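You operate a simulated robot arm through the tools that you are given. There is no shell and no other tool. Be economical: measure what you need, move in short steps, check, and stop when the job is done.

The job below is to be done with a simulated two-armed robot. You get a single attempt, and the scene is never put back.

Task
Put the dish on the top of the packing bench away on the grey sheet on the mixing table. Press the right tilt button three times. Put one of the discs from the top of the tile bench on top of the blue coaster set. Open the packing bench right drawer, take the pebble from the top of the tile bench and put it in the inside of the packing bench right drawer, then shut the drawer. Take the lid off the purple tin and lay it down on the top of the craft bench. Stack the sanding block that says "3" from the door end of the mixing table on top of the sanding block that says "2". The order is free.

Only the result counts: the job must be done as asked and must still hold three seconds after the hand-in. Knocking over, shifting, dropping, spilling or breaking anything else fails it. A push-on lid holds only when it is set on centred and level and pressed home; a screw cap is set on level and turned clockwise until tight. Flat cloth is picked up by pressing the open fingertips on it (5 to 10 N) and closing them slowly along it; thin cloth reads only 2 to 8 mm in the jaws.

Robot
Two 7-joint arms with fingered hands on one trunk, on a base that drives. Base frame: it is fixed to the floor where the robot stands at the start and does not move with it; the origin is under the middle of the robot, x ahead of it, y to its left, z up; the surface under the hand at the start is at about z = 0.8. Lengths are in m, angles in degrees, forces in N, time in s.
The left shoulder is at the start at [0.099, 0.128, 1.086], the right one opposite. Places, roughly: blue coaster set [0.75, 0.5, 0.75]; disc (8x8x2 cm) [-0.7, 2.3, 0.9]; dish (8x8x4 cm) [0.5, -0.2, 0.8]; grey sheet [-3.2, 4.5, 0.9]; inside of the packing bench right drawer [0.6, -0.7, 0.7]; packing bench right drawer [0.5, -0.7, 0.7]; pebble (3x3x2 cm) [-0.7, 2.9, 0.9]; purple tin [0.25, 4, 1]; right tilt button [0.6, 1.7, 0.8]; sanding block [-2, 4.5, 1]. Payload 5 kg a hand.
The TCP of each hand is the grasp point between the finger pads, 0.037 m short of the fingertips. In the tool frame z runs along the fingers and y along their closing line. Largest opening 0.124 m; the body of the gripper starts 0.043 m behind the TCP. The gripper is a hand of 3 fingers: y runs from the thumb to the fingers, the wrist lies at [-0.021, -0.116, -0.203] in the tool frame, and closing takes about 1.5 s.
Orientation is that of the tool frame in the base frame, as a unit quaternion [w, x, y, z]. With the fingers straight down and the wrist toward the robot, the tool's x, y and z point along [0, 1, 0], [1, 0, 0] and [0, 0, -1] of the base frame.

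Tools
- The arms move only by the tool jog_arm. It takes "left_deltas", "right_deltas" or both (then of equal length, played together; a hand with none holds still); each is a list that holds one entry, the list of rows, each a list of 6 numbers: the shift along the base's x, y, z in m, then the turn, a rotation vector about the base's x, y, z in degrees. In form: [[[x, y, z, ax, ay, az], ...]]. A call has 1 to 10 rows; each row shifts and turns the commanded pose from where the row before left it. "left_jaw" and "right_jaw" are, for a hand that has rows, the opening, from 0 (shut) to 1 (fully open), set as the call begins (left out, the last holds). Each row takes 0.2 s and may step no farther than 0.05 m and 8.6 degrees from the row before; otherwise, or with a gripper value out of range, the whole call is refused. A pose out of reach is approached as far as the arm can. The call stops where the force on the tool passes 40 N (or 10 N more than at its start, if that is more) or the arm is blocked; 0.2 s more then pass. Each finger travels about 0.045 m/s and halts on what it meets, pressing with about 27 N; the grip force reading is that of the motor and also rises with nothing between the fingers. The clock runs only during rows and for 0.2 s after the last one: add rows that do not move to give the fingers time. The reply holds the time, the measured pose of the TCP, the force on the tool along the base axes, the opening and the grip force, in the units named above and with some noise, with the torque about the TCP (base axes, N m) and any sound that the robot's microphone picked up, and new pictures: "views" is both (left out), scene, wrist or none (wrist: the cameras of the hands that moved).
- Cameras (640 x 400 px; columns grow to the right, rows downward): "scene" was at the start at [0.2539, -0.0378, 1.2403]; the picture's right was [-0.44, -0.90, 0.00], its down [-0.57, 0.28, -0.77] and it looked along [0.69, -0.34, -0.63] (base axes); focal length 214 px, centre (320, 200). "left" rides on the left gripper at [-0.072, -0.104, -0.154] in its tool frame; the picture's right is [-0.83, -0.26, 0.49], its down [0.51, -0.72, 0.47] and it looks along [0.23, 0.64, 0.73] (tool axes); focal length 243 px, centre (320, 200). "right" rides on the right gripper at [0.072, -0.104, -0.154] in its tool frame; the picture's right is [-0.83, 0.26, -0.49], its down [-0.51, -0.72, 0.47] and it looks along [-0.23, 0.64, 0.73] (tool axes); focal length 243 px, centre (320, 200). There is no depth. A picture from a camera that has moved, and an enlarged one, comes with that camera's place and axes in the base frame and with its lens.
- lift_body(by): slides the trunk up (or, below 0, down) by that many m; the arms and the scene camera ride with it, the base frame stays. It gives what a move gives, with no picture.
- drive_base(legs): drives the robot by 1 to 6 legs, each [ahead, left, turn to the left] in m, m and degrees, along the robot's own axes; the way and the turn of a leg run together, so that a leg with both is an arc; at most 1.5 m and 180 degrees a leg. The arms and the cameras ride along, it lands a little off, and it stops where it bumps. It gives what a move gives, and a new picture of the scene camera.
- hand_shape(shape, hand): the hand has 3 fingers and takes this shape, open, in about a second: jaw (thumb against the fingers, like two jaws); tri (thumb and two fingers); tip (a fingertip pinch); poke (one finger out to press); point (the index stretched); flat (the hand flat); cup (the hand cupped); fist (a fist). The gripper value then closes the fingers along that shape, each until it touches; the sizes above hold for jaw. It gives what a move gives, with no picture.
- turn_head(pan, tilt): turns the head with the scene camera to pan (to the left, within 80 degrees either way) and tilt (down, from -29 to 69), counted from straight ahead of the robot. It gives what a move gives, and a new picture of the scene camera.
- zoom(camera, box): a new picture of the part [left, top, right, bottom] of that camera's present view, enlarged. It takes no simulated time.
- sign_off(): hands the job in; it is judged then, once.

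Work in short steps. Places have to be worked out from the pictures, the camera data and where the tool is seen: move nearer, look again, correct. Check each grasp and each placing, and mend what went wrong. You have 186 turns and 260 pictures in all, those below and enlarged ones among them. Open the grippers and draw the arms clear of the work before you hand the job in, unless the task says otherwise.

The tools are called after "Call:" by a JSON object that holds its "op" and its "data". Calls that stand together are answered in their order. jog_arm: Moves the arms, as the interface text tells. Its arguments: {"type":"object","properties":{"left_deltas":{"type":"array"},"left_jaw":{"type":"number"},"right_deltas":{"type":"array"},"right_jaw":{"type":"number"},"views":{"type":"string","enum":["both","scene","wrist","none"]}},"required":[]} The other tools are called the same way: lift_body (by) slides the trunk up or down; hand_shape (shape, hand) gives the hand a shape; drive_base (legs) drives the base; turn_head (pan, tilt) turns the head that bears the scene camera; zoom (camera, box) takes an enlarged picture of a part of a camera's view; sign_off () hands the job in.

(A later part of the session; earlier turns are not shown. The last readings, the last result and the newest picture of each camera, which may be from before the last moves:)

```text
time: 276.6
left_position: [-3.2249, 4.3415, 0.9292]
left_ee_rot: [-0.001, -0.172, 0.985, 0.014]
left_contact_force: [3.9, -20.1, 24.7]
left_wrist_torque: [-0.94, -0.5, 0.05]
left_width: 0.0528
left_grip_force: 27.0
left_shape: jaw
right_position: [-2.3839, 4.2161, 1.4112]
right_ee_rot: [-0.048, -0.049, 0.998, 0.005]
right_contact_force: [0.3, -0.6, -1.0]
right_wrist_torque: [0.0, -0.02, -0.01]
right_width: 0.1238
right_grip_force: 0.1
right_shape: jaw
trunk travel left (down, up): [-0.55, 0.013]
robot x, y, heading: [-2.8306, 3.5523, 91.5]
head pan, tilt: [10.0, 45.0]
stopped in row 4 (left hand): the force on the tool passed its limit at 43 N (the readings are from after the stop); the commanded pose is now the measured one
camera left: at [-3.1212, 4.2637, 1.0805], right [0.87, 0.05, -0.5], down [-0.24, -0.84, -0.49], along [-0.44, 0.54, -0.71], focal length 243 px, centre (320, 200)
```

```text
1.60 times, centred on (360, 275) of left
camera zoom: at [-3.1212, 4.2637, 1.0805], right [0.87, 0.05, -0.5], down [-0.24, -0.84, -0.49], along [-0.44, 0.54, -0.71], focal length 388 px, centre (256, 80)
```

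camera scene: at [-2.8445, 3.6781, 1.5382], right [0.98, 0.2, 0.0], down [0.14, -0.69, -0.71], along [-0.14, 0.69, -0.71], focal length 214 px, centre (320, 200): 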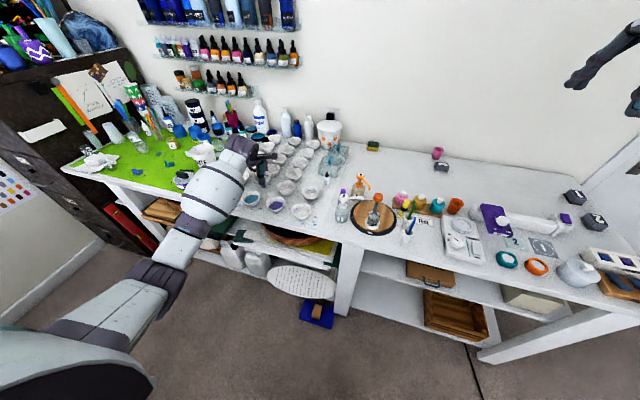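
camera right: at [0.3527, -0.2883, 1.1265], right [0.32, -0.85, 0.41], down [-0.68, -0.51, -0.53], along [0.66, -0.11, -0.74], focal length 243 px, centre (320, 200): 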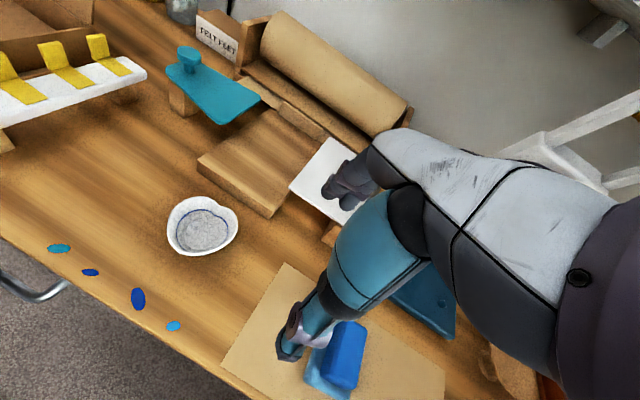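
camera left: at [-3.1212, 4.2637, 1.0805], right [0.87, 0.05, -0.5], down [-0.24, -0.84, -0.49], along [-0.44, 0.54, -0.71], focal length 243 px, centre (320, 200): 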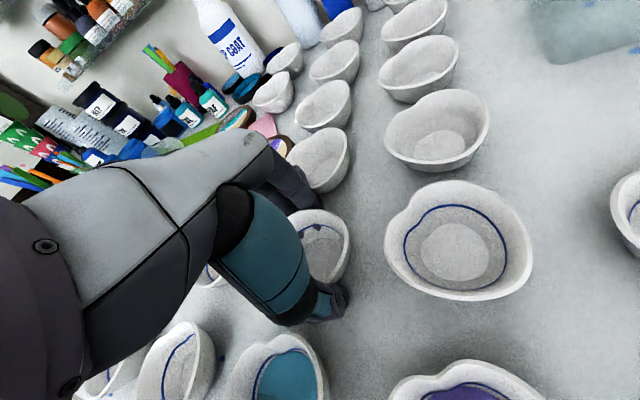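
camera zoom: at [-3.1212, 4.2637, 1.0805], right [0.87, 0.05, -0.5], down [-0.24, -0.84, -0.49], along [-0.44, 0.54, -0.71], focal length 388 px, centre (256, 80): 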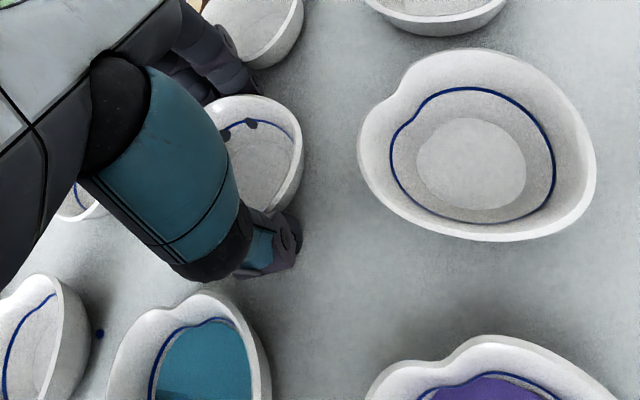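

Contact came at TCP z 0.929, higher than predicted. I check from the scene camera whether it is the dish bottom or a finger touching something.

Call:
{"op": "zoom", "data": {"camera": "scene", "box": [220, 130, 320, 210]}}

Call:
{"op": "zoom", "data": {"camera": "left", "box": [250, 110, 370, 330]}}

```text
5.00 times, centred on (270, 170) of scene
camera zoom: at [-2.8424, 3.6709, 1.539], right [0.98, 0.2, 0.0], down [0.14, -0.69, -0.71], along [-0.14, 0.7, -0.7], focal length 1072 px, centre (570, 350)
```

zoom: 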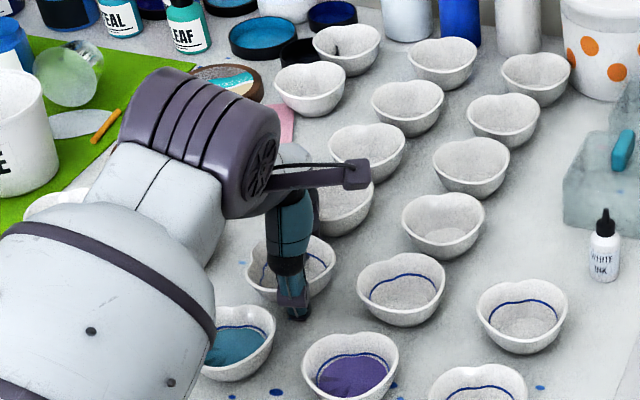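

```text
1.82 times, centred on (310, 220) of left
camera zoom: at [-3.1212, 4.2637, 1.0805], right [0.87, 0.05, -0.5], down [-0.24, -0.84, -0.49], along [-0.44, 0.54, -0.71], focal length 441 px, centre (338, 164)
```

zoom: 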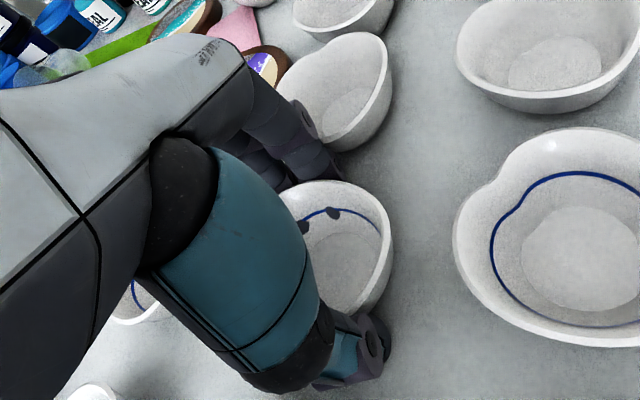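

Torque analysis puts the contact under the dish's base, so it seems to be on the sheet. I relieve it by 4 mm, and touch down again gently to confirm.

Call:
{"op": "jog_arm", "data": {"left_deltas": [[[0, 0, 0.004, 0, 0, 0], [0, 0, 0, 0, 0, 0]]], "views": "none"}}

Call:
{"op": "jog_arm", "data": {"left_deltas": [[[0, 0, -0.002, 0, 0, 0], [0, 0, -0.001, 0, 0, 0], [0, 0, 0, 0, 0, 0]]], "views": "none"}}

```text
time: 277.2
left_position: [-3.2268, 4.3412, 0.9291]
left_ee_rot: [-0.002, -0.172, 0.985, 0.011]
left_contact_force: [2.7, -17.0, 16.2]
left_wrist_torque: [0.0, -0.18, 0.09]
left_width: 0.0533
left_grip_force: 26.7
left_shape: jaw
right_position: [-2.3831, 4.2173, 1.4108]
right_ee_rot: [-0.048, -0.049, 0.998, 0.004]
right_contact_force: [-0.6, -0.6, 0.6]
right_wrist_torque: [-0.01, 0.01, 0.01]
right_width: 0.1238
right_grip_force: 0.0
right_shape: jaw
trunk travel left (down, up): [-0.55, 0.013]
robot x, y, heading: [-2.8286, 3.5494, 91.3]
head pan, tilt: [10.0, 45.0]
```

```text
time: 278.0
left_position: [-3.226, 4.3402, 0.9295]
left_ee_rot: [0.0, -0.171, 0.985, 0.013]
left_contact_force: [0.2, -11.9, 28.9]
left_wrist_torque: [-1.32, -0.65, 0.09]
left_width: 0.0533
left_grip_force: 26.7
left_shape: jaw
right_position: [-2.3838, 4.2165, 1.412]
right_ee_rot: [-0.048, -0.049, 0.998, 0.005]
right_contact_force: [0.4, -0.1, -0.7]
right_wrist_torque: [-0.01, -0.02, -0.02]
right_width: 0.1236
right_grip_force: 0.1
right_shape: jaw
trunk travel left (down, up): [-0.55, 0.013]
robot x, y, heading: [-2.8306, 3.5524, 91.3]
head pan, tilt: [10.0, 45.0]
```

The contact repeats at the same height, under the near edge of the base, so the dish is down. I ease the load and open slightly.

Call:
{"op": "jog_arm", "data": {"left_deltas": [[[0, -0.001, 0.003, 0, 0, 0], [0, 0, 0, 0, 0, 0], [0, 0, 0, 0, 0, 0], [0, 0, 0, 0, 0, 0], [0, 0, 0, 0, 0, 0]]], "left_jaw": 0.62, "views": "wrist"}}

Call:
{"op": "zoom", "data": {"camera": "left", "box": [250, 110, 370, 330]}}

Call:
{"op": "zoom", "data": {"camera": "scene", "box": [220, 130, 320, 210]}}

```text
time: 279.2
left_position: [-3.225, 4.3384, 0.929]
left_ee_rot: [-0.002, -0.172, 0.985, 0.012]
left_contact_force: [2.9, -24.9, 19.0]
left_wrist_torque: [-0.56, -0.27, 0.28]
left_width: 0.0599
left_grip_force: 0.1
left_shape: jaw
right_position: [-2.3833, 4.2164, 1.4115]
right_ee_rot: [-0.048, -0.049, 0.998, 0.005]
right_contact_force: [0.3, -0.2, -0.5]
right_wrist_torque: [0.02, -0.01, 0.0]
right_width: 0.124
right_grip_force: 0.0
right_shape: jaw
trunk travel left (down, up): [-0.55, 0.013]
robot x, y, heading: [-2.8281, 3.5504, 91.2]
head pan, tilt: [10.0, 45.0]
camera left: at [-3.121, 4.2613, 1.0808], right [0.87, 0.05, -0.5], down [-0.24, -0.84, -0.49], along [-0.44, 0.54, -0.72], focal length 243 px, centre (320, 200)
```

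left: 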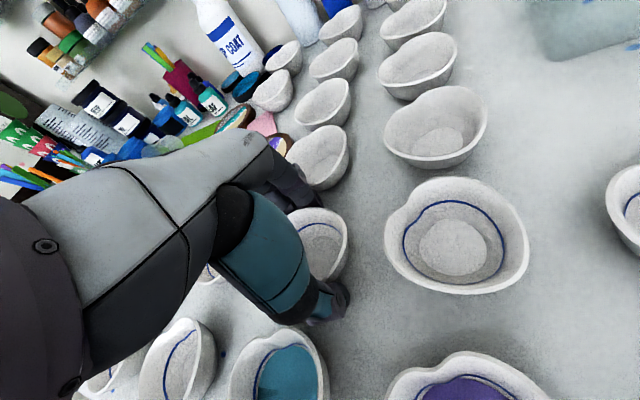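

```text
1.82 times, centred on (310, 220) of left
camera zoom: at [-3.121, 4.2613, 1.0808], right [0.87, 0.05, -0.5], down [-0.24, -0.84, -0.49], along [-0.44, 0.54, -0.72], focal length 441 px, centre (338, 164)
```

zoom: 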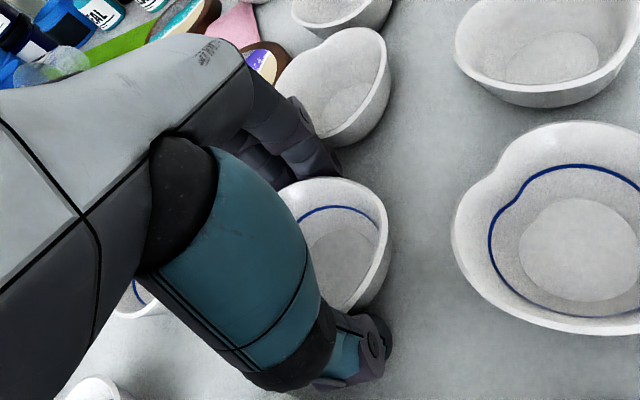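

```text
5.00 times, centred on (270, 170) of scene
camera zoom: at [-2.8427, 3.6703, 1.5389], right [0.98, 0.2, 0.0], down [0.14, -0.69, -0.71], along [-0.14, 0.7, -0.7], focal length 1072 px, centre (570, 350)
```

zoom: 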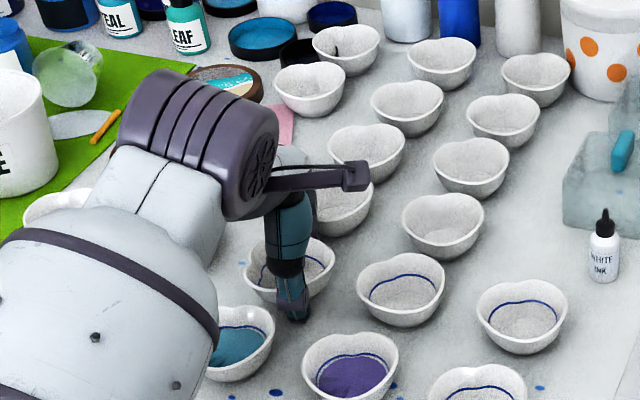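

The fingers only opened a little and push on the neighbouring dish. I relax the opening and shift 7 mm back toward me to take the pressure off it.

Call:
{"op": "jog_arm", "data": {"left_deltas": [[[0, 0, 0.002, 0, 0, 0], [0.002, -0.004, 0.001, 0, 0, 0], [0.001, -0.004, 0.001, 0, 0, 0], [0, 0, 0, 0, 0, 0]]], "left_jaw": 0.46, "views": "wrist"}}

Call:
{"op": "zoom", "data": {"camera": "left", "box": [250, 110, 370, 330]}}

```text
time: 280.2
left_position: [-3.2236, 4.3329, 0.9282]
left_ee_rot: [-0.002, -0.171, 0.985, 0.01]
left_contact_force: [-0.6, -0.3, 1.4]
left_wrist_torque: [-0.05, -0.02, 0.0]
left_width: 0.0525
left_grip_force: 27.0
left_shape: jaw
right_position: [-2.3853, 4.2213, 1.4091]
right_ee_rot: [-0.048, -0.048, 0.998, 0.002]
right_contact_force: [0.0, 0.4, 0.8]
right_wrist_torque: [-0.01, 0.01, -0.01]
right_width: 0.1237
right_grip_force: 0.1
right_shape: jaw
trunk travel left (down, up): [-0.55, 0.013]
robot x, y, heading: [-2.8288, 3.5481, 91.4]
head pan, tilt: [10.0, 45.0]
camera left: at [-3.119, 4.2578, 1.0813], right [0.87, 0.04, -0.5], down [-0.24, -0.84, -0.49], along [-0.44, 0.54, -0.72], focal length 243 px, centre (320, 200)
```

left: 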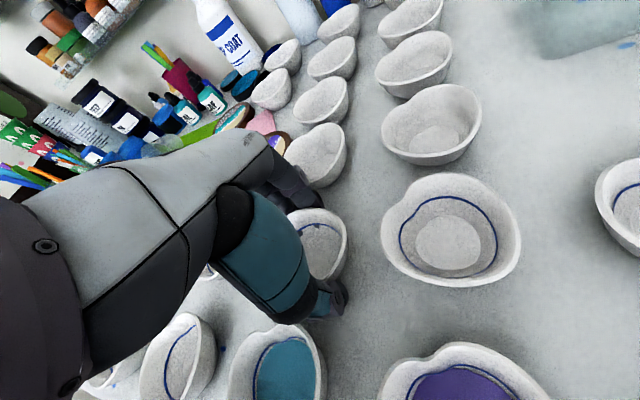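

```text
1.82 times, centred on (310, 220) of left
camera zoom: at [-3.119, 4.2578, 1.0813], right [0.87, 0.04, -0.5], down [-0.24, -0.84, -0.49], along [-0.44, 0.54, -0.72], focal length 441 px, centre (338, 164)
```

zoom: 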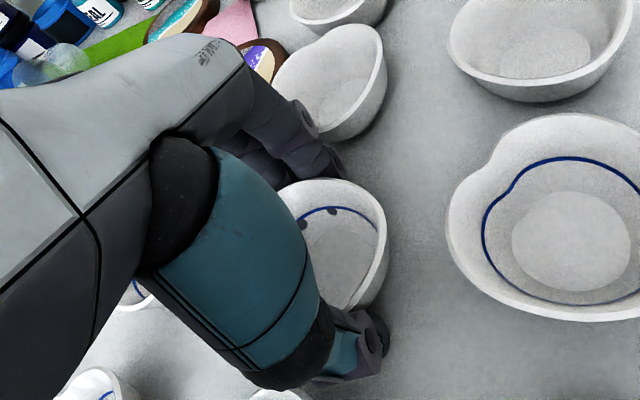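

Loads are nil now and the dish is re-gripped. I lift 3 cm and yaw 26° more so fingers and thumb come down in the wider diagonal gaps, then lower again.

Call:
{"op": "jog_arm", "data": {"left_deltas": [[[0, 0, 0.02, 0, 0, 0], [0, 0, 0.015, 0, 0, 0], [0, 0.002, 0, 0, 0, 8.5], [-0.002, 0.002, 0, 0, 0, 8.5], [-0.002, 0.002, 0, 0, 0, 8.5], [0, 0, -0.01, 0, 0, 0]]], "left_jaw": 0, "views": "wrist"}}

Call:
{"op": "zoom", "data": {"camera": "left", "box": [200, 110, 500, 390]}}

Call:
{"op": "zoom", "data": {"camera": "scene", "box": [220, 130, 320, 210]}}

```text
time: 281.6
left_position: [-3.2275, 4.3391, 0.9553]
left_ee_rot: [-0.003, -0.386, 0.922, 0.009]
left_contact_force: [-1.1, 0.8, -1.2]
left_wrist_torque: [-0.01, 0.0, -0.01]
left_width: 0.0526
left_grip_force: 27.1
left_shape: jaw
right_position: [-2.3849, 4.2221, 1.4088]
right_ee_rot: [-0.047, -0.049, 0.998, 0.003]
right_contact_force: [-0.6, 0.7, -0.8]
right_wrist_torque: [-0.05, 0.0, 0.02]
right_width: 0.1239
right_grip_force: 0.0
right_shape: jaw
trunk travel left (down, up): [-0.55, 0.013]
robot x, y, heading: [-2.8289, 3.5484, 91.2]
head pan, tilt: [10.0, 45.0]
camera left: at [-3.1004, 4.3155, 1.1073], right [0.76, 0.41, -0.5], down [0.15, -0.86, -0.49], along [-0.63, 0.3, -0.72], focal length 243 px, centre (320, 200)
```

left: 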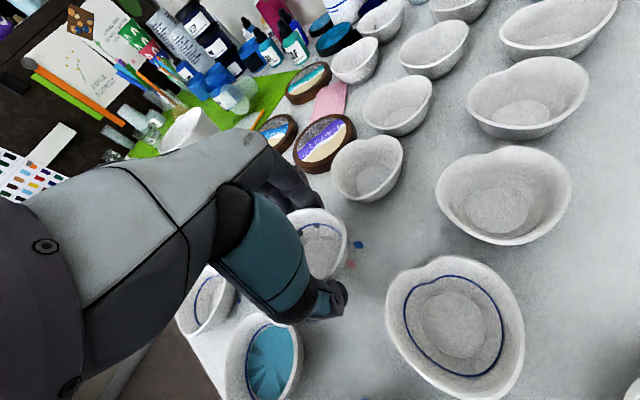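

```text
1.43 times, centred on (350, 250) of left
camera zoom: at [-3.1004, 4.3155, 1.1073], right [0.76, 0.41, -0.5], down [0.15, -0.86, -0.49], along [-0.63, 0.3, -0.72], focal length 347 px, centre (277, 129)
```

zoom: 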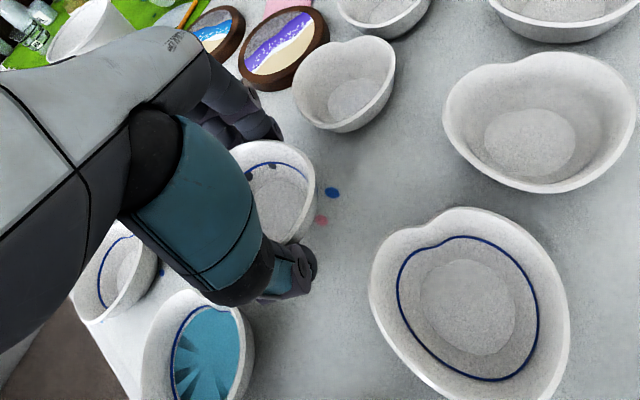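

```text
5.00 times, centred on (270, 170) of scene
camera zoom: at [-2.8447, 3.6766, 1.5383], right [0.98, 0.2, 0.0], down [0.14, -0.69, -0.71], along [-0.14, 0.69, -0.71], focal length 1072 px, centre (570, 350)
```

zoom: 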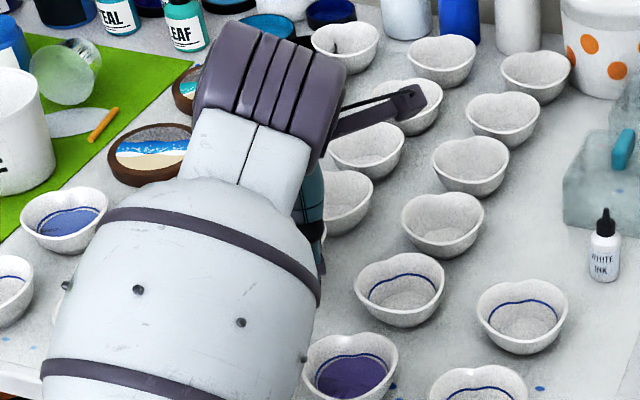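

Dish C has not moved, and the diagonal has more room. I lower again to touch.

Call:
{"op": "jog_arm", "data": {"left_deltas": [[[0.002, -0.002, -0.012, 0, 0, 0], [0, 0, -0.008, 0, 0, 0], [0, 0, -0.004, 0, 0, 0], [0, 0, -0.003, 0, 0, 0], [0, 0, -0.003, 0, 0, 0]]], "views": "wrist"}}

Call:
{"op": "zoom", "data": {"camera": "left", "box": [200, 110, 500, 390]}}

```text
time: 282.8
left_position: [-3.2259, 4.3388, 0.93]
left_ee_rot: [-0.003, -0.384, 0.923, 0.012]
left_contact_force: [-1.9, 0.2, 11.6]
left_wrist_torque: [-0.3, -0.37, 0.02]
left_width: 0.0525
left_grip_force: 26.9
left_shape: jaw
right_position: [-2.3842, 4.2205, 1.4121]
right_ee_rot: [-0.048, -0.049, 0.998, 0.004]
right_contact_force: [0.3, 0.3, -0.6]
right_wrist_torque: [0.01, 0.02, -0.01]
right_width: 0.1238
right_grip_force: 0.0
right_shape: jaw
trunk travel left (down, up): [-0.55, 0.013]
robot x, y, heading: [-2.8275, 3.5522, 91.3]
head pan, tilt: [10.0, 45.0]
camera left: at [-3.0979, 4.3134, 1.0811], right [0.76, 0.42, -0.49], down [0.15, -0.86, -0.49], along [-0.63, 0.3, -0.72], focal length 243 px, centre (320, 200)
```

left: 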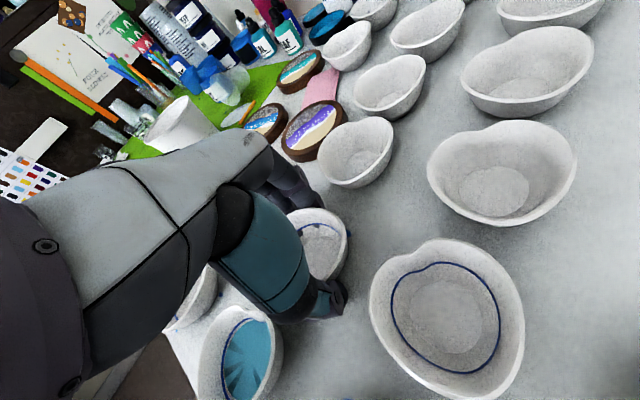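

```text
1.43 times, centred on (350, 250) of left
camera zoom: at [-3.0979, 4.3134, 1.0811], right [0.76, 0.42, -0.49], down [0.15, -0.86, -0.49], along [-0.63, 0.3, -0.72], focal length 347 px, centre (277, 129)
```

zoom: 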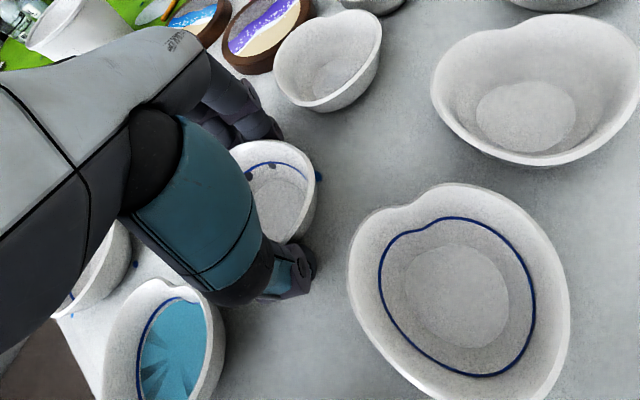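

Clean vertical contact of 12 N at the same height confirms the sheet. I open a little and check.

Call:
{"op": "jog_arm", "data": {"left_deltas": [[[0, 0, 0.002, 0, 0, 0], [0, 0, 0, 0, 0, 0], [0, 0, 0, 0, 0, 0], [0, 0, 0, 0, 0, 0]]], "left_jaw": 0.66, "views": "wrist"}}

Call:
{"op": "zoom", "data": {"camera": "left", "box": [200, 110, 500, 390]}}

```text
time: 283.8
left_position: [-3.2268, 4.3381, 0.9297]
left_ee_rot: [-0.003, -0.385, 0.923, 0.011]
left_contact_force: [-2.7, 3.4, 14.3]
left_wrist_torque: [-0.36, -0.45, 0.0]
left_width: 0.0773
left_grip_force: 0.0
left_shape: jaw
right_position: [-2.3858, 4.221, 1.4101]
right_ee_rot: [-0.047, -0.049, 0.998, 0.004]
right_contact_force: [1.1, 0.0, 1.1]
right_wrist_torque: [0.02, -0.02, 0.0]
right_width: 0.124
right_grip_force: 0.0
right_shape: jaw
trunk travel left (down, up): [-0.55, 0.013]
robot x, y, heading: [-2.8281, 3.5525, 91.4]
head pan, tilt: [10.0, 45.0]
camera left: at [-3.098, 4.3136, 1.0812], right [0.76, 0.41, -0.5], down [0.15, -0.86, -0.49], along [-0.63, 0.3, -0.72], focal length 243 px, centre (320, 200)
```

left: 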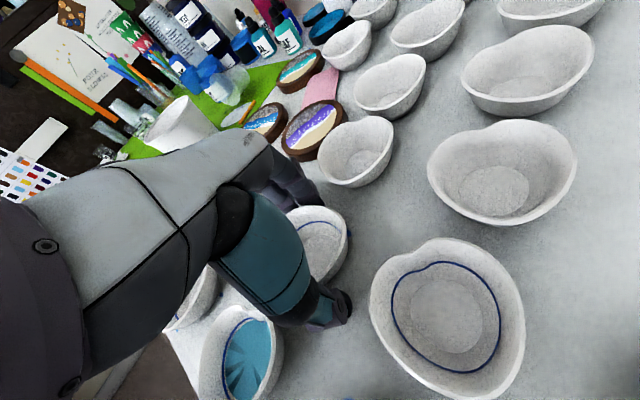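

```text
1.43 times, centred on (350, 250) of left
camera zoom: at [-3.098, 4.3136, 1.0812], right [0.76, 0.41, -0.5], down [0.15, -0.86, -0.49], along [-0.63, 0.3, -0.72], focal length 347 px, centre (277, 129)
```

zoom: 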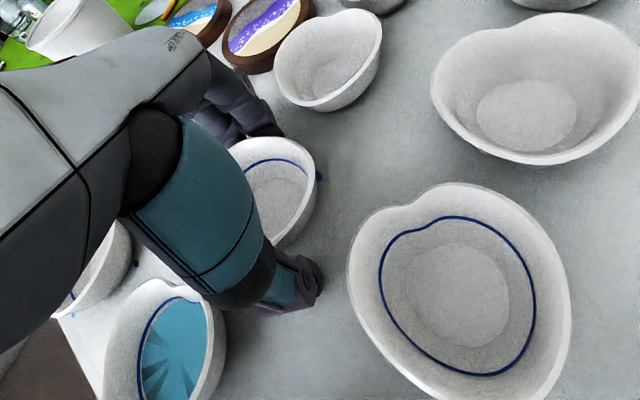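

The remaining load is just the thumb tip on the sheet; the dish is free. I open a bit more and rise straight up.

Call:
{"op": "jog_arm", "data": {"left_deltas": [[[0, 0, 0.003, 0, 0, 0], [0, 0, 0, 0, 0, 0], [0, 0, 0, 0, 0, 0], [0, 0, 0.012, 0, 0, 0], [0, 0, 0.015, 0, 0, 0], [0, 0, 0.03, 0, 0, 0], [0, 0, 0.04, 0, 0, 0], [0, 0, 0.045, 0, 0, 0], [0, 0, 0.045, 0, 0, 0]]], "left_jaw": 0.78, "views": "wrist"}}

Call:
{"op": "zoom", "data": {"camera": "left", "box": [200, 110, 500, 390]}}

```text
time: 285.8
left_position: [-3.2264, 4.3398, 1.1187]
left_ee_rot: [-0.003, -0.386, 0.923, 0.009]
left_contact_force: [0.3, 0.5, -1.1]
left_wrist_torque: [0.07, 0.0, 0.02]
left_width: 0.0964
left_grip_force: 0.1
left_shape: jaw
right_position: [-2.3839, 4.2219, 1.4106]
right_ee_rot: [-0.048, -0.049, 0.998, 0.004]
right_contact_force: [0.1, 0.1, -0.3]
right_wrist_torque: [0.02, 0.02, -0.04]
right_width: 0.1238
right_grip_force: 0.0
right_shape: jaw
trunk travel left (down, up): [-0.55, 0.013]
robot x, y, heading: [-2.8267, 3.5513, 91.3]
head pan, tilt: [10.0, 45.0]
camera left: at [-3.0984, 4.3165, 1.2707], right [0.76, 0.41, -0.5], down [0.15, -0.86, -0.49], along [-0.63, 0.3, -0.72], focal length 243 px, centre (320, 200)
```

left: 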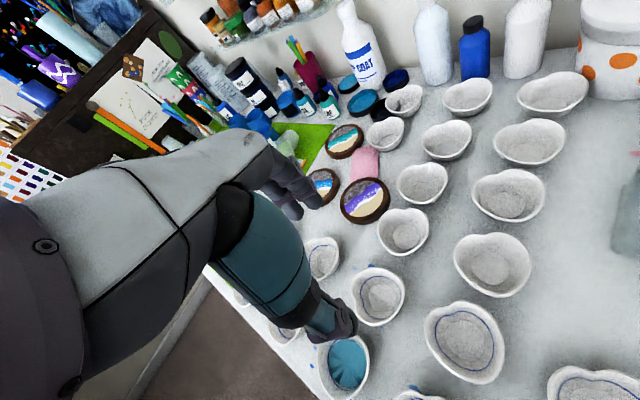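

```text
1.43 times, centred on (350, 250) of left
camera zoom: at [-3.0984, 4.3165, 1.2707], right [0.76, 0.41, -0.5], down [0.15, -0.86, -0.49], along [-0.63, 0.3, -0.72], focal length 347 px, centre (277, 129)
```

zoom: 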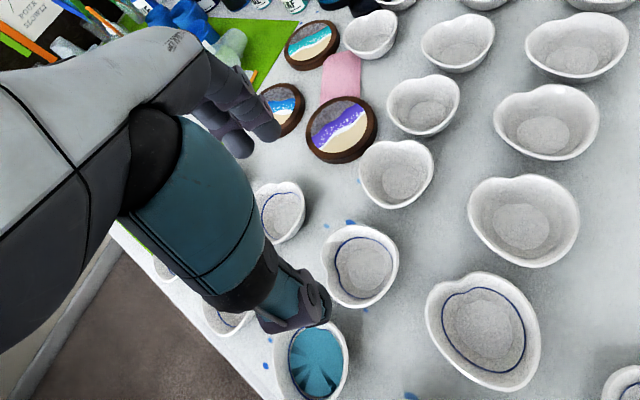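

The dish stands neatly on the sheet among the others. I raise and draw in the left arm, then move to the door end for the sanding blocks.

Call:
{"op": "jog_arm", "data": {"left_deltas": [[[0, 0, 0.045, 0, 0, 0], [0, 0, 0.045, 0, 0, 0], [0, 0, 0.045, 0, 0, -8], [0.02, -0.02, 0.035, 0, 0, -8], [0.025, -0.03, 0.02, 0, 0, -8], [0.025, -0.035, 0, 0, 0, -8], [0.025, -0.04, 0, 0, 0, -8], [0.025, -0.04, 0, 0, 0, -6], [0.025, -0.04, 0, 0, 0, 0]]], "left_jaw": 1, "views": "scene"}}

Call:
{"op": "drive_base", "data": {"legs": [[0, -1.1, 0]]}}

Call:
{"op": "turn_head", "data": {"pan": 15, "tilt": 45}}

```text
time: 287.8
left_position: [-3.1531, 4.2146, 1.2737]
left_ee_rot: [-0.001, 0.003, 1.0, 0.01]
left_contact_force: [1.0, 0.5, -0.3]
left_wrist_torque: [-0.02, -0.01, 0.0]
left_width: 0.1239
left_grip_force: 0.0
left_shape: jaw
left hand out of reach, approached as far as the arm can: row 7, 8, 9
right_position: [-2.3847, 4.2237, 1.4101]
right_ee_rot: [-0.046, -0.049, 0.998, 0.002]
right_contact_force: [0.0, 0.9, 0.4]
right_wrist_torque: [-0.04, -0.03, 0.01]
right_width: 0.124
right_grip_force: 0.0
right_shape: jaw
trunk travel left (down, up): [-0.55, 0.013]
robot x, y, heading: [-2.8259, 3.5496, 91.6]
head pan, tilt: [10.0, 45.0]
camera scene: at [-2.8443, 3.678, 1.5383], right [0.98, 0.2, 0.0], down [0.14, -0.69, -0.71], along [-0.14, 0.69, -0.71], focal length 214 px, centre (320, 200)
```

scene: 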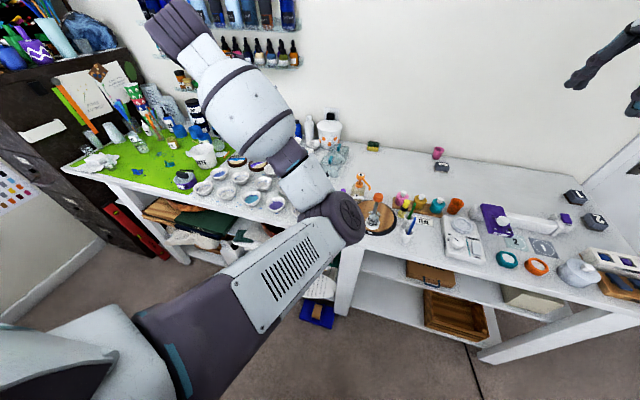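

```text
time: 297.9
left_position: [-2.0361, 4.2386, 1.2745]
left_ee_rot: [-0.002, 0.005, 1.0, 0.01]
left_contact_force: [-0.6, 0.1, -0.2]
left_wrist_torque: [0.02, 0.03, -0.05]
left_width: 0.1238
left_grip_force: 0.0
left_shape: jaw
right_position: [-1.2676, 4.2419, 1.41]
right_ee_rot: [-0.047, -0.045, 0.998, 0.003]
right_contact_force: [0.5, -0.2, 0.6]
right_wrist_torque: [0.0, -0.03, -0.02]
right_width: 0.124
right_grip_force: 0.0
right_shape: jaw
trunk travel left (down, up): [-0.55, 0.013]
robot x, y, heading: [-1.7101, 3.5688, 91.2]
head pan, tilt: [10.0, 45.0]
camera scene: at [-1.7301, 3.6988, 1.5384], right [0.98, 0.19, 0.0], down [0.13, -0.69, -0.71], along [-0.13, 0.69, -0.71], focal length 214 px, centre (320, 200)
```

scene: 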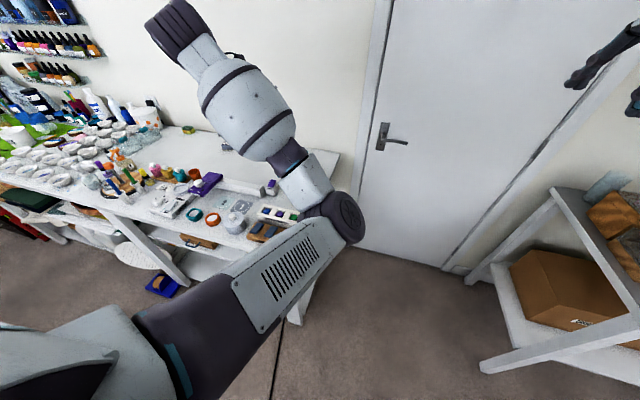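

```text
time: 298.5
left_position: [-2.0341, 4.2392, 1.2746]
left_ee_rot: [-0.002, 0.005, 1.0, 0.009]
left_contact_force: [-0.4, -0.4, -0.3]
left_wrist_torque: [-0.04, 0.01, 0.0]
left_width: 0.1242
left_grip_force: 0.1
left_shape: jaw
right_position: [-1.2668, 4.2411, 1.4092]
right_ee_rot: [-0.046, -0.046, 0.998, 0.003]
right_contact_force: [0.1, -0.6, 0.3]
right_wrist_torque: [0.01, -0.02, -0.02]
right_width: 0.1237
right_grip_force: 0.0
right_shape: jaw
trunk travel left (down, up): [-0.55, 0.013]
robot x, y, heading: [-1.7146, 3.5719, 90.8]
head pan, tilt: [15.0, 45.0]
camera scene: at [-1.7368, 3.6972, 1.5384], right [0.96, 0.27, 0.0], down [0.19, -0.68, -0.71], along [-0.19, 0.68, -0.71], focal length 214 px, centre (320, 200)
```

scene: 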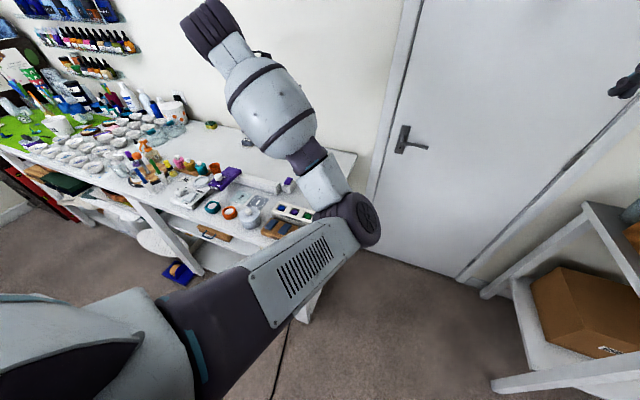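

The blocks are hidden behind the left arm. I use the left wrist camera to look at this end of the table.

Call:
{"op": "jog_arm", "data": {"left_deltas": [[[0, 0, 0.0, 0, 0, 0]]], "views": "wrist"}}

Call:
{"op": "zoom", "data": {"camera": "left", "box": [300, 100, 640, 400]}}

```text
time: 298.9
left_position: [-2.0354, 4.2384, 1.2742]
left_ee_rot: [-0.002, 0.004, 1.0, 0.01]
left_contact_force: [-0.4, -0.6, -0.4]
left_wrist_torque: [-0.01, 0.02, 0.01]
left_width: 0.1238
left_grip_force: 0.1
left_shape: jaw
right_position: [-1.2662, 4.2408, 1.4091]
right_ee_rot: [-0.047, -0.045, 0.998, 0.003]
right_contact_force: [-0.3, -0.5, 0.8]
right_wrist_torque: [0.02, -0.01, 0.03]
right_width: 0.1241
right_grip_force: 0.1
right_shape: jaw
trunk travel left (down, up): [-0.55, 0.013]
robot x, y, heading: [-1.7134, 3.5709, 91.1]
head pan, tilt: [15.0, 45.0]
camera left: at [-1.9635, 4.1306, 1.4263], right [0.83, -0.26, -0.5], down [-0.52, -0.71, -0.48], along [-0.23, 0.66, -0.72], focal length 243 px, centre (320, 200)
```

left: 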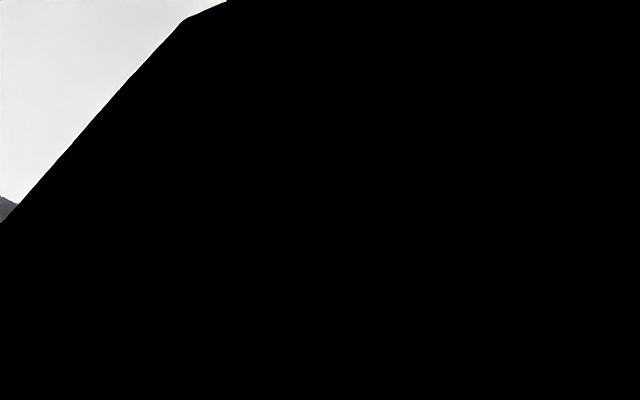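

```text
1.33 times, centred on (470, 250) of left
camera zoom: at [-1.9635, 4.1306, 1.4263], right [0.83, -0.26, -0.5], down [-0.52, -0.71, -0.48], along [-0.23, 0.66, -0.72], focal length 324 px, centre (120, 133)
```

zoom: 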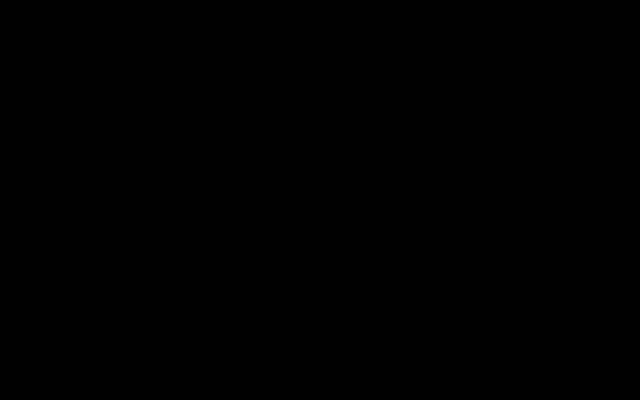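

The wrist is folded badly. I retrace the path: forward, with the yaw rotated back, to restore the arm's normal bend.

Call:
{"op": "jog_arm", "data": {"left_deltas": [[[0, 0.03, 0, 0, 0, 8], [0, 0.03, 0, 0, 0, 8], [-0.01, 0.03, 0, 0, 0, 8], [-0.01, 0.03, 0, 0, 0, 8], [-0.01, 0, 0, 0, 0, 8], [0, 0, 0, 0, 0, 6]]], "views": "both"}}

```text
time: 300.3
left_position: [-2.0644, 4.3583, 1.2747]
left_ee_rot: [-0.005, -0.387, 0.922, 0.01]
left_contact_force: [0.4, 0.5, 0.1]
left_wrist_torque: [0.04, 0.0, -0.01]
left_width: 0.1239
left_grip_force: 0.1
left_shape: jaw
right_position: [-1.2661, 4.2398, 1.4099]
right_ee_rot: [-0.047, -0.044, 0.998, 0.003]
right_contact_force: [1.1, -0.3, 0.8]
right_wrist_torque: [-0.02, 0.01, 0.02]
right_width: 0.1237
right_grip_force: 0.0
right_shape: jaw
trunk travel left (down, up): [-0.55, 0.013]
robot x, y, heading: [-1.7141, 3.5729, 90.9]
head pan, tilt: [15.0, 45.0]
camera scene: at [-1.7362, 3.6967, 1.5385], right [0.96, 0.27, 0.0], down [0.19, -0.68, -0.71], along [-0.19, 0.68, -0.71], focal length 214 px, centre (320, 200)
camera left: at [-1.9374, 4.3349, 1.4265], right [0.76, 0.41, -0.5], down [0.15, -0.86, -0.48], along [-0.63, 0.29, -0.72], focal length 243 px, centre (320, 200)
```

scene: 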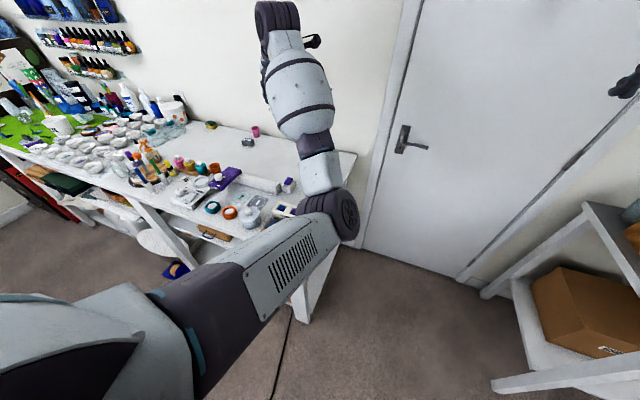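
left: 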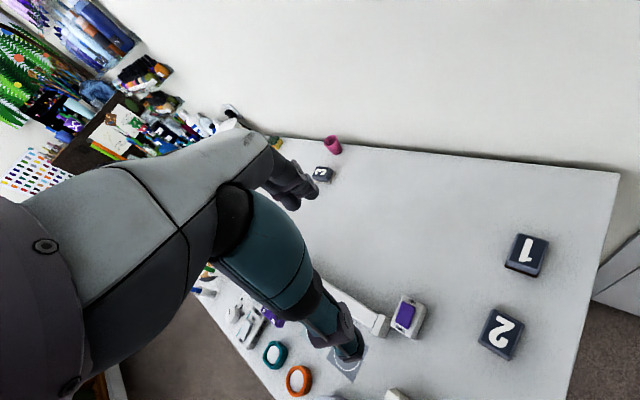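

The table-end blocks show "1" and "2", with another at the back left. I zoom in to read all of them.

Call:
{"op": "zoom", "data": {"camera": "left", "box": [300, 150, 400, 210]}}

Call:
{"op": "zoom", "data": {"camera": "left", "box": [460, 210, 590, 380]}}

```text
6.40 times, centred on (350, 180) of left
camera zoom: at [-1.9374, 4.3349, 1.4265], right [0.76, 0.41, -0.5], down [0.15, -0.86, -0.48], along [-0.63, 0.29, -0.72], focal length 1553 px, centre (128, 328)
```

zoom: 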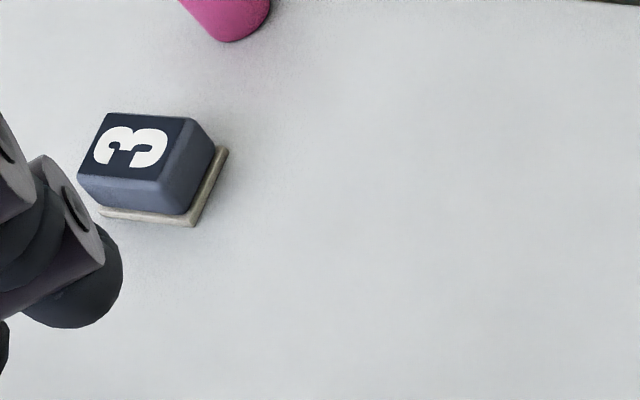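

```text
2.35 times, centred on (525, 295) of left
camera zoom: at [-1.9374, 4.3349, 1.4265], right [0.76, 0.41, -0.5], down [0.15, -0.86, -0.48], along [-0.63, 0.29, -0.72], focal length 571 px, centre (-162, -24)
```

zoom: 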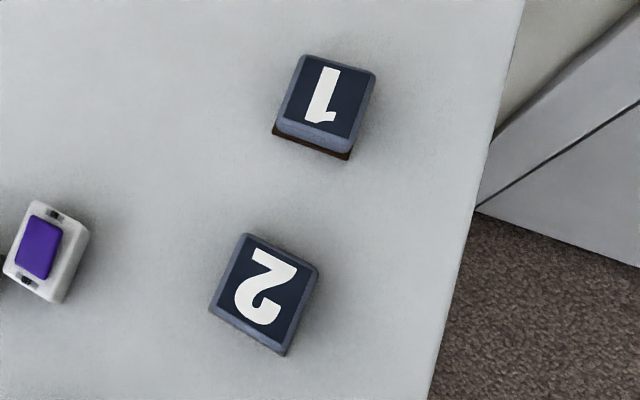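

Block "3" is at about (-2.42, 4.617), "2" at about (-1.93, 4.38). First I stretch the left arm out to the left so its elbow can swing back to the normal side.

Call:
{"op": "jog_arm", "data": {"left_deltas": [[[-0.04, 0.01, 0.02, 0, 0, 0], [-0.04, 0.01, 0.02, 0, 0, 0], [-0.04, 0.01, 0.02, 0, 0, 0], [-0.04, 0.01, 0, 0, 0, 0], [-0.04, 0.01, 0, 0, 0, 0], [-0.04, 0.01, 0, 0, 0, 0], [-0.04, 0.01, 0, 0, 0, 0], [-0.04, 0.01, 0, 0, 0, 0]]], "views": "scene"}}

```text
time: 302.1
left_position: [-2.3848, 4.4369, 1.3333]
left_ee_rot: [-0.005, -0.385, 0.923, 0.009]
left_contact_force: [-0.5, 0.0, 0.3]
left_wrist_torque: [0.01, -0.03, -0.01]
left_width: 0.1238
left_grip_force: 0.1
left_shape: jaw
right_position: [-1.2692, 4.2405, 1.4116]
right_ee_rot: [-0.046, -0.046, 0.998, 0.002]
right_contact_force: [-0.4, -0.2, -0.8]
right_wrist_torque: [0.0, -0.02, 0.01]
right_width: 0.1238
right_grip_force: 0.0
right_shape: jaw
trunk travel left (down, up): [-0.55, 0.013]
robot x, y, heading: [-1.7162, 3.5744, 90.9]
head pan, tilt: [15.0, 45.0]
camera scene: at [-1.7395, 3.6968, 1.5385], right [0.96, 0.27, 0.0], down [0.2, -0.68, -0.71], along [-0.19, 0.68, -0.71], focal length 214 px, centre (320, 200)
```

scene: 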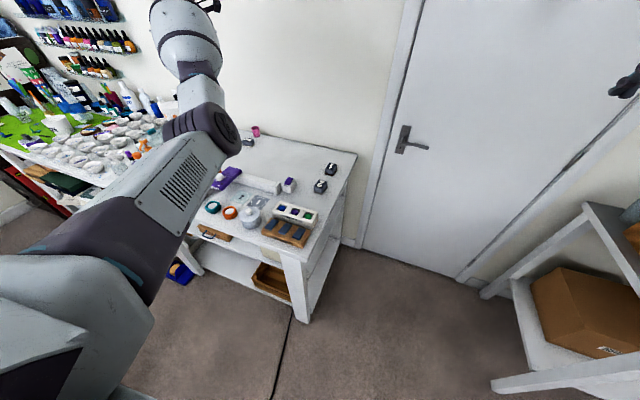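

The arm is stretched now. I unwind the yaw here and then come back slightly, to see where the elbow settles.

Call:
{"op": "jog_arm", "data": {"left_deltas": [[[0, 0, 0, 0, 0, -8], [0, 0, 0, 0, 0, -8], [0, 0, 0, 0, 0, -8], [0, 0, 0, 0, 0, -8], [0, 0, 0, 0, 0, -8], [0, -0.03, 0, 0, 0, -6], [0.01, -0.03, 0, 0, 0, 0], [0.02, -0.03, 0, 0, 0, 0], [0.02, -0.03, 0, 0, 0, 0]]], "views": "scene"}}

```text
time: 304.1
left_position: [-2.3361, 4.3145, 1.3342]
left_ee_rot: [-0.003, 0.006, 1.0, 0.01]
left_contact_force: [-0.3, -0.4, 0.0]
left_wrist_torque: [0.02, 0.0, 0.02]
left_width: 0.1238
left_grip_force: 0.1
left_shape: jaw
right_position: [-1.2665, 4.2389, 1.4096]
right_ee_rot: [-0.046, -0.044, 0.998, 0.003]
right_contact_force: [-0.4, 0.2, 0.2]
right_wrist_torque: [0.01, 0.01, 0.0]
right_width: 0.124
right_grip_force: 0.1
right_shape: jaw
trunk travel left (down, up): [-0.55, 0.013]
robot x, y, heading: [-1.7145, 3.5754, 90.8]
head pan, tilt: [15.0, 45.0]
camera scene: at [-1.7367, 3.6959, 1.5386], right [0.96, 0.27, 0.0], down [0.19, -0.68, -0.71], along [-0.19, 0.68, -0.71], focal length 214 px, centre (320, 200)
```

scene: 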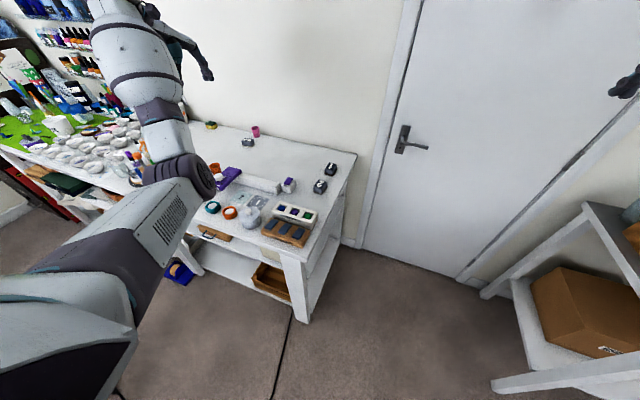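

The elbow is back to a usable downward bend. I drive left and a little closer so block "3" comes within the left hand's reach.

Call:
{"op": "drive_base", "data": {"legs": [[0.1, 0.43, 0]]}}

Call:
{"op": "jog_arm", "data": {"left_deltas": [[[0.03, 0.015, 0, 0, 0, 0], [0.04, 0.015, 0, 0, 0, 0], [0.04, 0.02, 0, 0, 0, 0], [0.04, 0.02, 0, 0, 0, 0], [0.04, 0.02, 0, 0, 0, 0], [0.04, 0.02, 0, 0, 0, 0], [0.03, 0.02, 0, 0, 0, 0]]]}}

```text
time: 308.5
left_position: [-2.7795, 4.4017, 1.3349]
left_ee_rot: [-0.002, 0.001, 1.0, 0.01]
left_contact_force: [-0.7, -0.3, 0.1]
left_wrist_torque: [-0.01, 0.0, -0.01]
left_width: 0.1239
left_grip_force: 0.0
left_shape: jaw
right_position: [-1.7095, 4.338, 1.4087]
right_ee_rot: [-0.049, -0.051, 0.998, 0.003]
right_contact_force: [-0.1, -0.5, -0.7]
right_wrist_torque: [-0.02, 0.02, 0.01]
right_width: 0.1238
right_grip_force: 0.0
right_shape: jaw
trunk travel left (down, up): [-0.55, 0.013]
robot x, y, heading: [-2.1484, 3.6651, 91.6]
head pan, tilt: [15.0, 45.0]
camera scene: at [-2.1733, 3.7889, 1.5385], right [0.96, 0.28, 0.0], down [0.2, -0.68, -0.71], along [-0.2, 0.68, -0.71], focal length 214 px, centre (320, 200)
```

scene: 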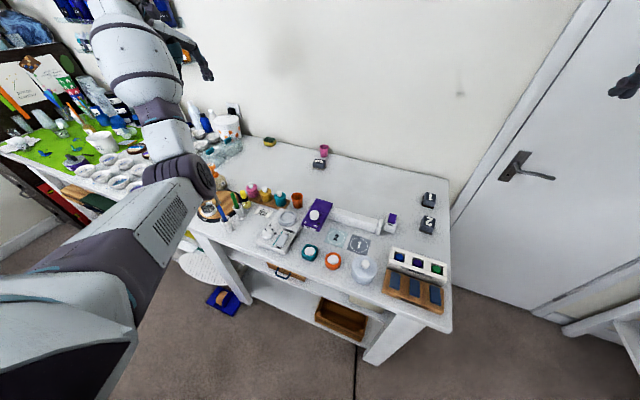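

```text
time: 310.1
left_position: [-2.5182, 4.5329, 1.3335]
left_ee_rot: [-0.001, 0.0, 1.0, 0.01]
left_contact_force: [0.3, 0.8, 0.0]
left_wrist_torque: [-0.01, 0.03, 0.0]
left_width: 0.1239
left_grip_force: 0.0
left_shape: jaw
right_position: [-1.7076, 4.3385, 1.41]
right_ee_rot: [-0.048, -0.05, 0.998, 0.004]
right_contact_force: [-1.0, -0.2, -0.2]
right_wrist_torque: [0.0, 0.03, 0.0]
right_width: 0.1238
right_grip_force: 0.1
right_shape: jaw
trunk travel left (down, up): [-0.55, 0.013]
robot x, y, heading: [-2.1513, 3.6652, 91.5]
head pan, tilt: [15.0, 45.0]
camera scene: at [-2.1727, 3.79, 1.5384], right [0.96, 0.29, 0.0], down [0.2, -0.68, -0.71], along [-0.2, 0.68, -0.71], focal length 214 px, centre (320, 200)
camera left: at [-2.4453, 4.4251, 1.485], right [0.83, -0.25, -0.5], down [-0.51, -0.71, -0.48], along [-0.23, 0.65, -0.72], focal length 243 px, centre (320, 200)
```

scene: 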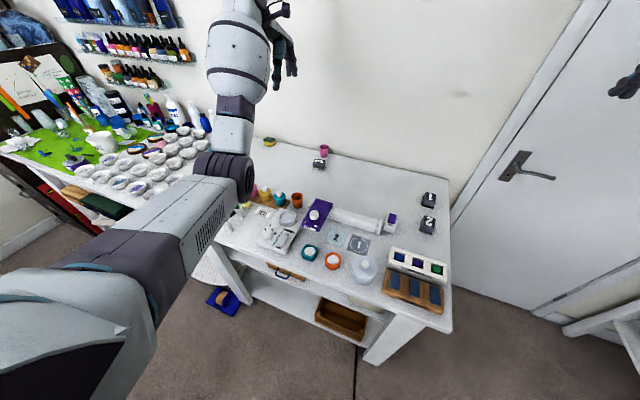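
left: 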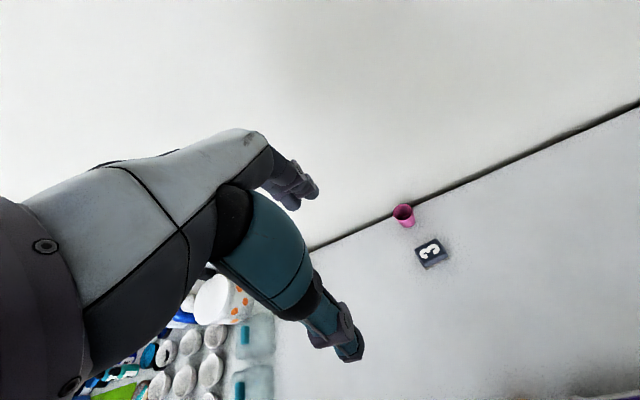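

Block "3" is at about (-2.424, 4.624) with a pink cup close behind it. I move over it with the jaw part-open and look closer.

Call:
{"op": "jog_arm", "data": {"left_deltas": [[[0.03, 0.03, -0.02, 0, 0, 3], [0.03, 0.03, -0.02, 0, 0, 3], [0.03, 0.027, -0.02, 0, 0, 0], [0.004, 0, -0.045, 0, 0, 0], [0, 0, -0.045, 0, 0, 0], [0, 0, -0.045, 0, 0, 0], [0, 0, -0.045, 0, 0, 0], [0, 0, -0.03, 0, 0, 0]]], "left_jaw": 0.66}}

Call:
{"op": "zoom", "data": {"camera": "left", "box": [260, 150, 460, 350]}}

```text
time: 311.9
left_position: [-2.4285, 4.6198, 1.0609]
left_ee_rot: [-0.002, -0.052, 0.999, 0.01]
left_contact_force: [-0.2, -0.5, 0.3]
left_wrist_torque: [0.01, 0.0, 0.0]
left_width: 0.0822
left_grip_force: 0.1
left_shape: jaw
right_position: [-1.7099, 4.3395, 1.4089]
right_ee_rot: [-0.047, -0.051, 0.998, 0.003]
right_contact_force: [0.1, -0.2, 0.7]
right_wrist_torque: [-0.01, -0.02, -0.02]
right_width: 0.1241
right_grip_force: 0.0
right_shape: jaw
trunk travel left (down, up): [-0.55, 0.013]
robot x, y, heading: [-2.147, 3.6663, 91.6]
head pan, tilt: [15.0, 45.0]
camera scene: at [-2.1747, 3.7901, 1.5383], right [0.96, 0.28, 0.0], down [0.2, -0.68, -0.71], along [-0.2, 0.68, -0.71], focal length 214 px, centre (320, 200)
camera left: at [-2.3443, 4.5199, 1.2115], right [0.85, -0.16, -0.5], down [-0.43, -0.76, -0.48], along [-0.3, 0.63, -0.72], focal length 243 px, centre (320, 200)
```

scene: 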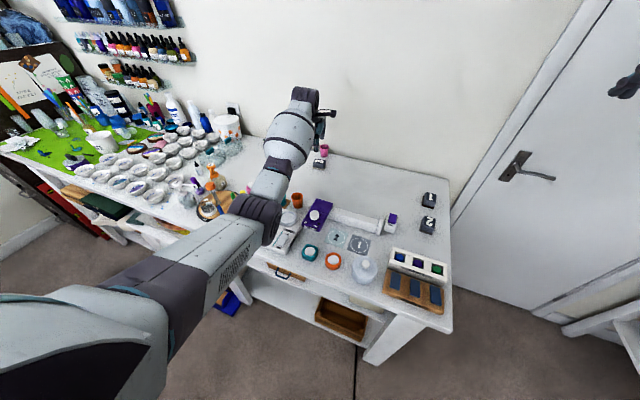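
left: 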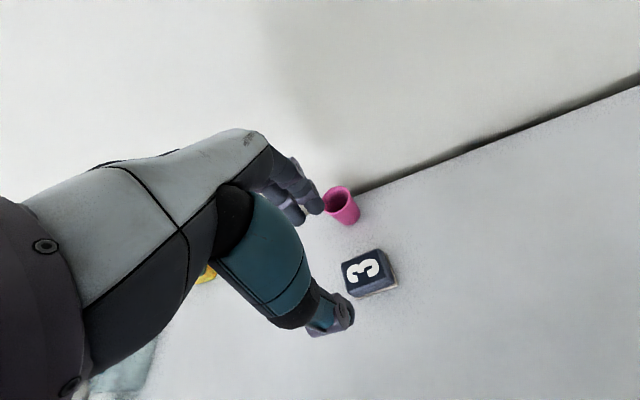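

```text
2.00 times, centred on (360, 250) of left
camera zoom: at [-2.3443, 4.5199, 1.2115], right [0.85, -0.16, -0.5], down [-0.43, -0.76, -0.48], along [-0.3, 0.63, -0.72], focal length 485 px, centre (240, 100)
```

zoom: 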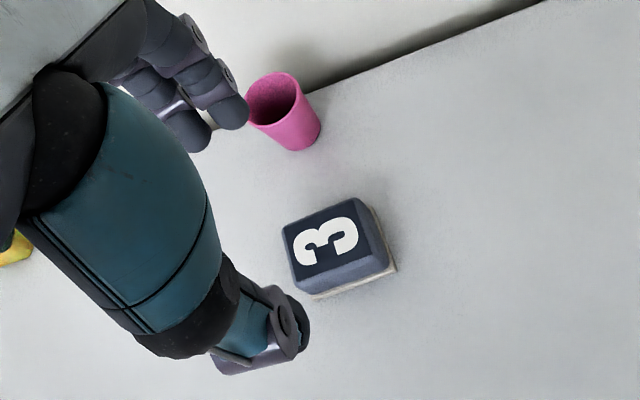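

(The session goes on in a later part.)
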